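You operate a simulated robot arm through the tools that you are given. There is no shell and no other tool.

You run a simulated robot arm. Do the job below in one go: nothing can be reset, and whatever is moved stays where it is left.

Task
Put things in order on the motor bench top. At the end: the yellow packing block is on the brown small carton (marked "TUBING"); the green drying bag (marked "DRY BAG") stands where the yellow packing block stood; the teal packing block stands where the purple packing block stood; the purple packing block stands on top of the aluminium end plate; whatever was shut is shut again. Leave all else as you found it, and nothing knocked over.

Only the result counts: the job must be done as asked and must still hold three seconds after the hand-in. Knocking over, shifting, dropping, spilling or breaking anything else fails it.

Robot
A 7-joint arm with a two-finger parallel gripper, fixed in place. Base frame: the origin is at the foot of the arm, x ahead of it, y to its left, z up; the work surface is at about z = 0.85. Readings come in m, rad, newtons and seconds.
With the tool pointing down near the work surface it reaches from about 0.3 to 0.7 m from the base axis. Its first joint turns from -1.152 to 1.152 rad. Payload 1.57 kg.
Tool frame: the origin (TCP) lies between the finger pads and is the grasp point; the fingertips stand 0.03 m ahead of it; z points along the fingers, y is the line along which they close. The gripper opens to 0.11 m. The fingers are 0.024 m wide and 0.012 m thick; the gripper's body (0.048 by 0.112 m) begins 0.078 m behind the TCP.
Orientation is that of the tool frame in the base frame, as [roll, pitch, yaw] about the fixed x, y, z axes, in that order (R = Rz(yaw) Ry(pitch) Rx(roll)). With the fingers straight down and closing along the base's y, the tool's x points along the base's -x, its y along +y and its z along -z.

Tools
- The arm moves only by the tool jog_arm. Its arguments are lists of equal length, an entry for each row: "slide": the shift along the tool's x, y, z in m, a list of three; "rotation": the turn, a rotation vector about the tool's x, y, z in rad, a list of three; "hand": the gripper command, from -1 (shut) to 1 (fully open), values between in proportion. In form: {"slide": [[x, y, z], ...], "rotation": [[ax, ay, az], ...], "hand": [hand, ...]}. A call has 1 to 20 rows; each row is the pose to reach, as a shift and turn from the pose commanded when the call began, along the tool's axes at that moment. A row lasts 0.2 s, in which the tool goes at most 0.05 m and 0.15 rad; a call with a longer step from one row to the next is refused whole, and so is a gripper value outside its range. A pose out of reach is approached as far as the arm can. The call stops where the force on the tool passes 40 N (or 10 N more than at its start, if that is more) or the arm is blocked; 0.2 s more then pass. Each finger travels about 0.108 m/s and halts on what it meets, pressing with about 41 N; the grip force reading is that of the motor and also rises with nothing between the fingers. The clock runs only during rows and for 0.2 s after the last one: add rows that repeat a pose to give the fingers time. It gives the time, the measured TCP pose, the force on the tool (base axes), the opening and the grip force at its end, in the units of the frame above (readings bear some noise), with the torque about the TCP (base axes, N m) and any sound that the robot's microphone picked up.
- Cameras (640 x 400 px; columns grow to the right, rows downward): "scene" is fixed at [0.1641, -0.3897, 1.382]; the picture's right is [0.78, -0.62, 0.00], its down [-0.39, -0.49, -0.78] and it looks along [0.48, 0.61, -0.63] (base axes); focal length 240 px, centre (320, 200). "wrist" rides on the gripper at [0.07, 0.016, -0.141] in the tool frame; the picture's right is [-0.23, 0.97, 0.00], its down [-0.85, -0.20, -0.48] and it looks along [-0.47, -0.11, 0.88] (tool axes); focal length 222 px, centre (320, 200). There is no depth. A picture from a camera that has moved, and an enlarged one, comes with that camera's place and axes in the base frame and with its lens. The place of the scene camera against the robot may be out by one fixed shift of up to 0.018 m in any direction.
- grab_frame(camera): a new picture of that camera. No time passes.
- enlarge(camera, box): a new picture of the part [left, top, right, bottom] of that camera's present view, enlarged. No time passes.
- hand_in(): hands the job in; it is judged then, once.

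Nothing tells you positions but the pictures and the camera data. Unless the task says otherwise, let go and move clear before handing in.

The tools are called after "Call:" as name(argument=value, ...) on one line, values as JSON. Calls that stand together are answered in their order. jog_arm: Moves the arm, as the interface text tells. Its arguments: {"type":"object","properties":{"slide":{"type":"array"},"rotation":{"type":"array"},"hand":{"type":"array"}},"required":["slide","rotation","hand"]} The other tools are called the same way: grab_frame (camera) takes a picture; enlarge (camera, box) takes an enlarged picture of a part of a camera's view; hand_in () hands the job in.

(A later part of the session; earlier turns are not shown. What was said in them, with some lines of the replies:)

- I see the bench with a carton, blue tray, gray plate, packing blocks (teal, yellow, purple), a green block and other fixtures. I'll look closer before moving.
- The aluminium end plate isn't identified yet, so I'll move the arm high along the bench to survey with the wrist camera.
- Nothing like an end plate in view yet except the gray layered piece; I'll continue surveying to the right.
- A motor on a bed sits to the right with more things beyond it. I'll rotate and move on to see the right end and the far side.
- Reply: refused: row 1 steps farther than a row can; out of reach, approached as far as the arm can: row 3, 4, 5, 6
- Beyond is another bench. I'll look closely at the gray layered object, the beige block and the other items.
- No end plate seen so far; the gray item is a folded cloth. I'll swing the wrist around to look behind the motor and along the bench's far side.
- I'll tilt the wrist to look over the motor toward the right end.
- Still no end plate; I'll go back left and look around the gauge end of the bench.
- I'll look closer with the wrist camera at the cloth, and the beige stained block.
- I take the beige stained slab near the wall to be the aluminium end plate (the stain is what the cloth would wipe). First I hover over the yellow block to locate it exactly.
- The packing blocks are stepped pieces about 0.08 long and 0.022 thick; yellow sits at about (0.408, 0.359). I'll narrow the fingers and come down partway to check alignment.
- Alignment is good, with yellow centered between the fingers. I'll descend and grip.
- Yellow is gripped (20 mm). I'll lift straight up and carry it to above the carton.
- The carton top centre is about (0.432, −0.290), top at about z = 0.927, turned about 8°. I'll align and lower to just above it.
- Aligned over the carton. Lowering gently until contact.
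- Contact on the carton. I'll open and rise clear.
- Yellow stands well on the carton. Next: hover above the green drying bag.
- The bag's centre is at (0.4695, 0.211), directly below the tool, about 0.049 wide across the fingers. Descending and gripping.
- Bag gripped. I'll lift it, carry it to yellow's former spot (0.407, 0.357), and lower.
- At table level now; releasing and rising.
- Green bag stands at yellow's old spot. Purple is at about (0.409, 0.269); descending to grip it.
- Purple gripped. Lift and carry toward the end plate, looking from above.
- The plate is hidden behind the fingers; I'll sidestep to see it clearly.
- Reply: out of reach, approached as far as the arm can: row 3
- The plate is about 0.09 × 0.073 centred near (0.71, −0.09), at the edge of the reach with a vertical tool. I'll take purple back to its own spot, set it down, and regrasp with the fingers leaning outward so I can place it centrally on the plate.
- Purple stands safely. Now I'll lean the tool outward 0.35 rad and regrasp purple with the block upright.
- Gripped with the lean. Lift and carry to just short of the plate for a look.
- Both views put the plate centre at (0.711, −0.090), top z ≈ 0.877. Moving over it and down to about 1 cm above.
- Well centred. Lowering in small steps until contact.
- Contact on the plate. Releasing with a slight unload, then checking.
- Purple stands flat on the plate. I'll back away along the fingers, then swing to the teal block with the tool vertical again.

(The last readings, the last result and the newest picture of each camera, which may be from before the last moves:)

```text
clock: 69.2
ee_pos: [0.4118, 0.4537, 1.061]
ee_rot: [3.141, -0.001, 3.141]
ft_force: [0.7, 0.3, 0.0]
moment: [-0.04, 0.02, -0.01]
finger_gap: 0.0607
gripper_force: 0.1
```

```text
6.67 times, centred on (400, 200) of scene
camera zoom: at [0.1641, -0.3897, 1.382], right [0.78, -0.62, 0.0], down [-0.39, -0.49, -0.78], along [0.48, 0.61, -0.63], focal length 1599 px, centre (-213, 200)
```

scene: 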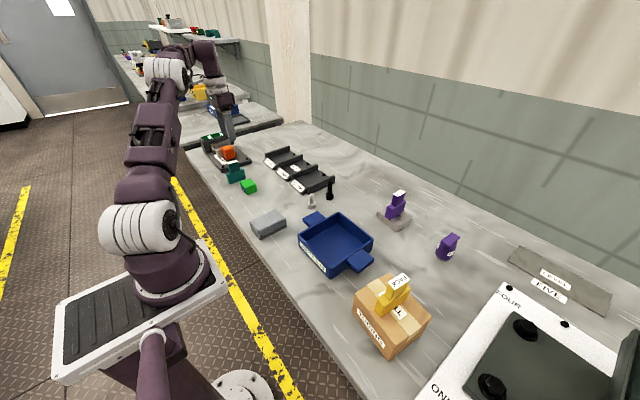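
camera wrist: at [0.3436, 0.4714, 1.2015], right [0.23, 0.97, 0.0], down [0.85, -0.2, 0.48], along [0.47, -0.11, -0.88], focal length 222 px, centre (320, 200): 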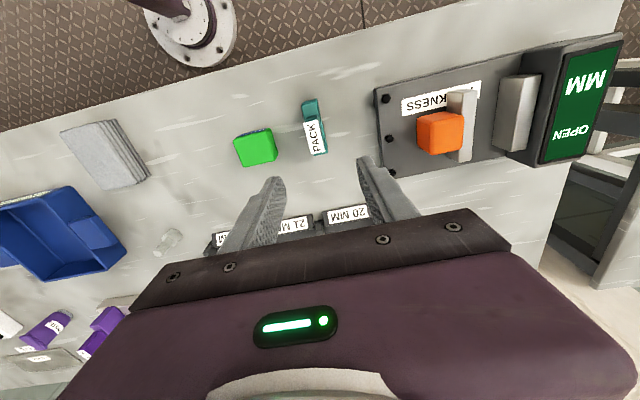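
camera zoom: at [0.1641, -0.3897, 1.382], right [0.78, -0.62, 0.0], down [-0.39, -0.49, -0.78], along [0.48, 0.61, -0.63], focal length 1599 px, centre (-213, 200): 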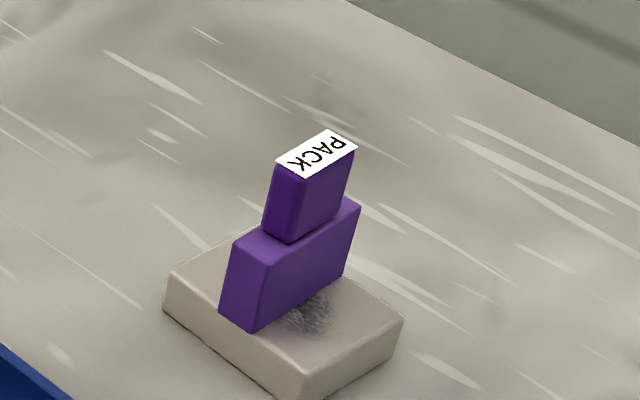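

Purple sits well on the plate. Teal is at about (0.409, 0.449); going down to grip.

Call:
jog_arm(slide=[[0.0046, -0.0067, 0.03], [0.0046, -0.0067, 0.07], [0.0046, -0.0067, 0.1], [0.0046, -0.0067, 0.1]], rotation=[[0, 0, 0.02], [0, 0, 0.025], [0, 0, 0.025], [0, 0, 0.025]], hand=[0.1, 0.1, 0.1, 0.1])

Call:
enlarge(camera="wrist", box=[220, 50, 440, 210])

```text
clock: 70.2
ee_pos: [0.408, 0.4465, 0.9598]
ee_rot: [3.141, 0.002, 3.117]
ft_force: [-0.2, 0.3, -0.2]
moment: [0.06, -0.01, -0.01]
finger_gap: 0.0605
gripper_force: 0.0
```

```text
2.50 times, centred on (330, 130) of wrist
camera zoom: at [0.3406, 0.465, 1.1015], right [0.25, 0.97, 0.0], down [0.85, -0.22, 0.48], along [0.46, -0.12, -0.88], focal length 555 px, centre (295, 375)
```

zoom: 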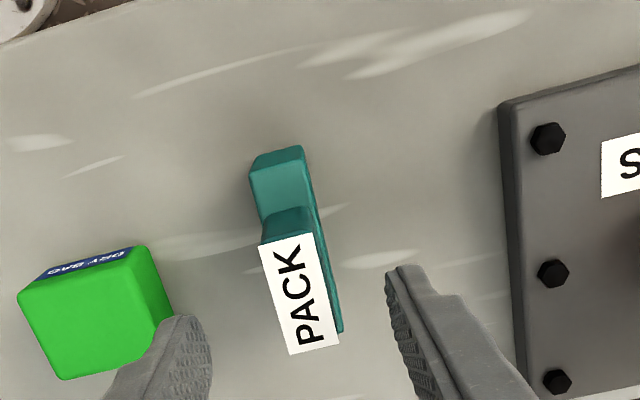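

Call:
jog_arm(slide=[[0, 0, 0.03], [0, 0, 0.055], [0, 0, 0.065], [0, 0, 0.065], [0, 0, 0.065], [0, 0, 0.065], [0, 0, 0.065], [0, 0, 0.065]], rotation=[[0, 0, 0], [0, 0, 0], [0, 0, 0], [0, 0, 0], [0, 0, 0], [0, 0, 0], [0, 0, 0], [0, 0, 0]], hand=[0.1, 0.1, 0.1, 0.1, -1, -1, -1, -1])

Call:
enlarge(camera="wrist", box=[220, 80, 440, 240])

```text
clock: 72.0
ee_pos: [0.4077, 0.4454, 0.895]
ee_rot: [-3.141, 0.001, 3.116]
ft_force: [0.7, -0.4, -1.2]
moment: [-0.02, -0.1, -0.03]
finger_gap: 0.0207
gripper_force: 34.1
```

```text
2.50 times, centred on (330, 160) of wrist
camera zoom: at [0.3384, 0.4641, 1.0354], right [0.25, 0.97, 0.0], down [0.85, -0.22, 0.48], along [0.46, -0.12, -0.88], focal length 555 px, centre (295, 300)
```

zoom: 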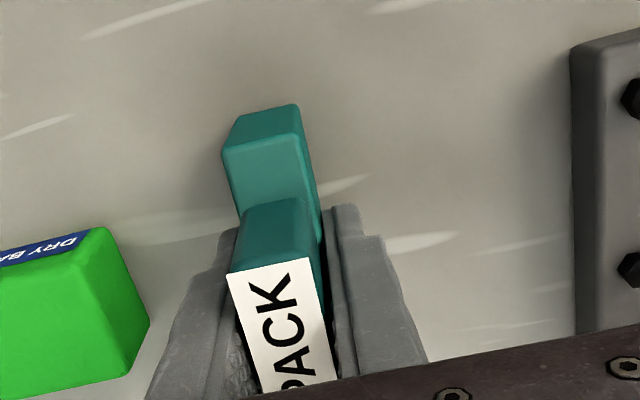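

Teal gripped. Lift, carry over the green bag at height, and lower toward purple's original spot (0.407, 0.269).

Call:
jog_arm(slide=[[0, 0, -0.03], [0, 0, -0.07], [0, 0, -0.11], [0, 0, -0.15], [-0.001, -0.044, -0.15], [-0.002, -0.088, -0.15], [-0.003, -0.132, -0.15], [-0.0039, -0.177, -0.15], [-0.0039, -0.177, -0.15], [-0.0039, -0.177, -0.11], [-0.0039, -0.177, -0.07], [-0.0039, -0.177, -0.04], [-0.0039, -0.177, -0.025], [-0.0039, -0.177, -0.025]], rotation=[[0, 0, 0], [0, 0, 0], [0, 0, 0], [0, 0, 0], [0, 0, -0.01], [0, 0, -0.02], [0, 0, -0.025], [0, 0, -0.025], [0, 0, -0.025], [0, 0, -0.025], [0, 0, -0.025], [0, 0, -0.025], [0, 0, -0.025], [0, 0, -0.025]], hand=[-1, -1, -1, -1, -1, -1, -1, -1, -1, -1, -1, -1, -1, -1])

Call:
grab_frame(camera="wrist")

Call:
enlarge(camera="scene", box=[200, 120, 340, 220])

```text
clock: 75.0
ee_pos: [0.4057, 0.2677, 0.9196]
ee_rot: [3.14, 0.002, 3.139]
ft_force: [-0.4, 0.3, -2.2]
moment: [0.04, -0.01, 0.02]
finger_gap: 0.0204
gripper_force: 34.6
```

```text
taken
camera wrist: at [0.3376, 0.285, 1.0601], right [0.23, 0.97, 0.0], down [0.85, -0.2, 0.48], along [0.47, -0.11, -0.88], focal length 222 px, centre (320, 200)
```

wrist: 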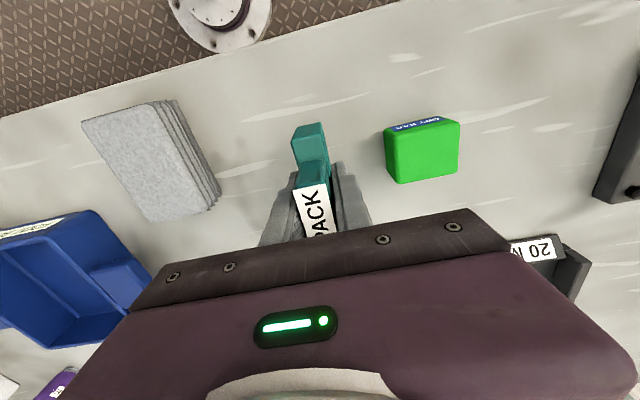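

```text
4.00 times, centred on (270, 170) of scene
camera zoom: at [0.1641, -0.3897, 1.382], right [0.78, -0.62, 0.0], down [-0.39, -0.49, -0.78], along [0.48, 0.61, -0.63], focal length 959 px, centre (520, 320)
```

zoom: 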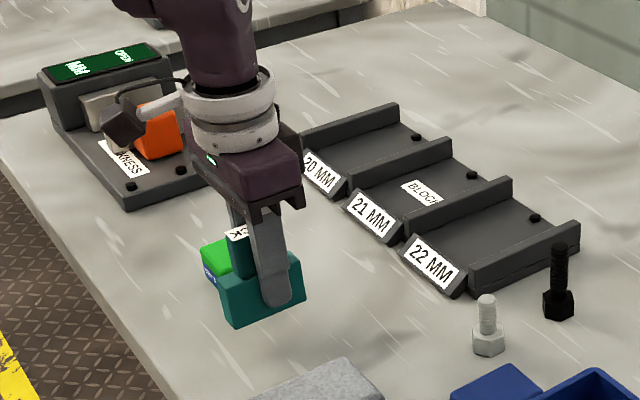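

Call:
jog_arm(slide=[[0, 0, 0.012], [0, 0, 0.02], [0, 0, 0.023]], rotation=[[0, 0, 0], [0, 0, 0], [0, 0, 0]], hand=[-1, -1, -1])

Call:
jog_arm(slide=[[0, 0, 0.0015]], rotation=[[0, 0, 0]], hand=[-1])

Call:
enlarge(camera="scene", box=[200, 120, 340, 220])

```text
clock: 75.8
ee_pos: [0.4064, 0.2673, 0.8972]
ee_rot: [-3.141, -0.001, -3.139]
ft_force: [-0.7, -0.7, -2.3]
moment: [-0.01, 0.0, -0.03]
finger_gap: 0.0206
gripper_force: 34.0
```

```text
clock: 76.2
ee_pos: [0.4061, 0.267, 0.894]
ee_rot: [-3.14, 0.0, 3.141]
ft_force: [-0.2, -0.3, -2.7]
moment: [-0.06, -0.02, 0.0]
finger_gap: 0.0206
gripper_force: 34.1
```

```text
4.00 times, centred on (270, 170) of scene
camera zoom: at [0.1641, -0.3897, 1.382], right [0.78, -0.62, 0.0], down [-0.39, -0.49, -0.78], along [0.48, 0.61, -0.63], focal length 959 px, centre (520, 320)
```

zoom: 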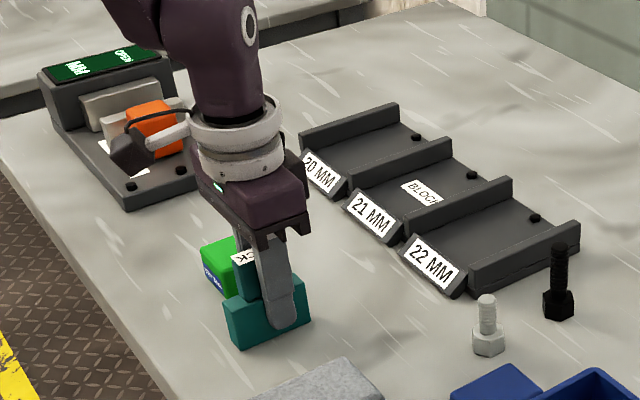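

Teal matches purple's original footprint. Final touch and release.

Call:
jog_arm(slide=[[0, 0.0008, 0.0008]], rotation=[[0, 0, 0]], hand=[-1])

Call:
jog_arm(slide=[[0, 0, 0], [0, 0, 0], [0, 0, 0], [0, 0, 0], [0, 0, 0]], rotation=[[0, 0, 0], [0, 0, 0], [0, 0, 0], [0, 0, 0], [0, 0, 0]], hand=[-0.55, -0.45, -0.3, 0.0, 0.1])

Call:
jog_arm(slide=[[0, 0, -0.03], [0, 0, -0.07], [0, 0, -0.11], [0, 0, -0.15], [0, 0, -0.2], [0, 0, -0.25], [0.02, 0, -0.28]], rotation=[[0, 0, 0], [0, 0, 0], [0, 0, 0], [0, 0, 0], [0, 0, 0], [0, 0, 0], [0, 0, 0]], hand=[0.1, 0.1, 0.1, 0.1, 0.1, 0.1, 0.1])

Call:
grab_frame(camera="wrist")

Call:
enlarge(camera="scene", box=[200, 120, 340, 220])

Call:
grab_frame(camera="scene")

Call:
enlarge(camera="scene", box=[280, 170, 480, 370])

```text
clock: 76.6
ee_pos: [0.4074, 0.269, 0.896]
ee_rot: [3.141, 0.001, 3.139]
ft_force: [-1.2, -3.7, 7.3]
moment: [-0.15, 0.01, -0.01]
finger_gap: 0.0205
gripper_force: 33.9
```

```text
clock: 77.8
ee_pos: [0.4065, 0.2683, 0.8946]
ee_rot: [-3.141, 0.0, -3.14]
ft_force: [-0.7, 0.3, 0.2]
moment: [-0.03, 0.01, 0.03]
finger_gap: 0.0604
gripper_force: 0.0
```

```text
clock: 79.4
ee_pos: [0.3863, 0.2695, 1.1764]
ee_rot: [3.141, -0.001, 3.14]
ft_force: [-0.5, -0.4, -0.3]
moment: [-0.01, 0.0, 0.02]
finger_gap: 0.0607
gripper_force: 0.1
```

```text
taken
camera wrist: at [0.3174, 0.2871, 1.3165], right [0.23, 0.97, 0.0], down [0.85, -0.2, 0.48], along [0.47, -0.11, -0.88], focal length 222 px, centre (320, 200)
```

wrist: 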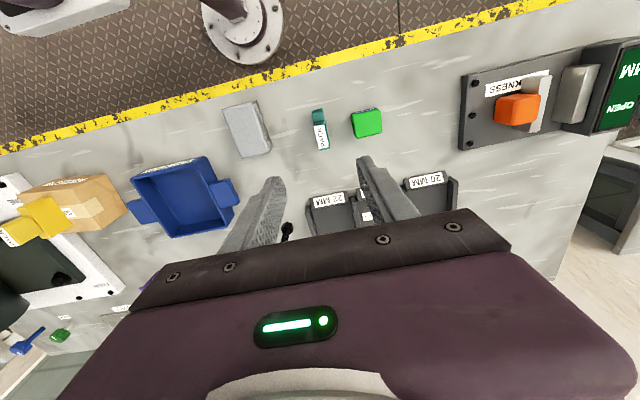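

```text
4.00 times, centred on (270, 170) of scene
camera zoom: at [0.1641, -0.3897, 1.382], right [0.78, -0.62, 0.0], down [-0.39, -0.49, -0.78], along [0.48, 0.61, -0.63], focal length 959 px, centre (520, 320)
```

zoom: 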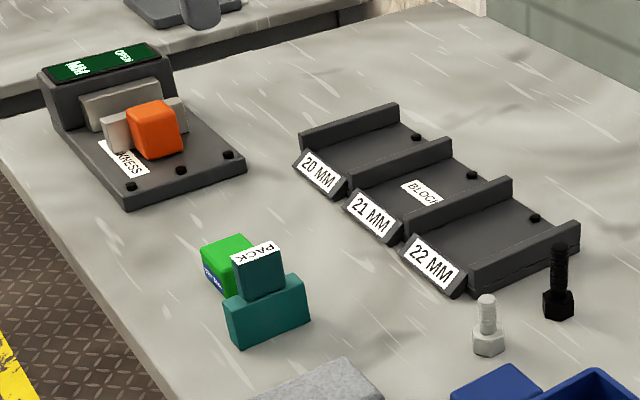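

```text
taken
```

scene: 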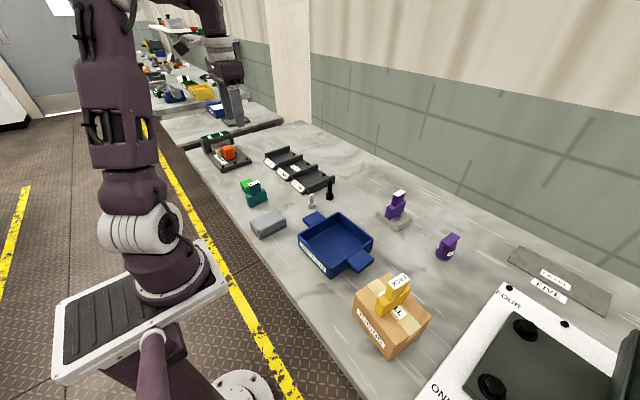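

```text
2.00 times, centred on (380, 270) of scene
camera zoom: at [0.1641, -0.3897, 1.382], right [0.78, -0.62, 0.0], down [-0.39, -0.49, -0.78], along [0.48, 0.61, -0.63], focal length 480 px, centre (200, 60)
```

zoom: 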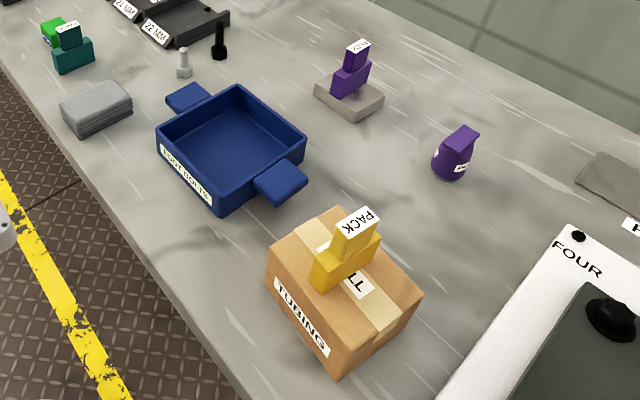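

Everything is in place: yellow is on the carton, green is on yellow's old spot, teal is on purple's old spot, and purple is on the end plate. I opened nothing, nothing else has moved and the arm is clear, so I'm handing in.

Call:
hand_in()

```text
The job is handed in.
```

I've handed in the job. In the last pictures all four items stood upright in their places and nothing else on the bench had moved; no verdict came back.

- **Yellow packing block:** stands on the brown "TUBING" carton, roughly centred.
- **Green drying bag:** stands where the yellow block stood.
- **Purple packing block:** stands on the beige stained slab near the wall. The block is slightly longer than the slab, so it overhangs a few millimetres at each end.
- **Teal packing block:** stands where the purple block stood.

**End plate:** nothing on the bench is labelled as the aluminium end plate. I took the stained slab to be it, because it was the only unlabelled slab on the bench and its colour matches the bare metal on the thickness gauge.

**Purple block's route:** I set it back on its original spot once to regrip it, because the slab sits at the limit of the arm's reach with the tool vertical.

**Shut items:** I opened nothing, so there was nothing to close again.
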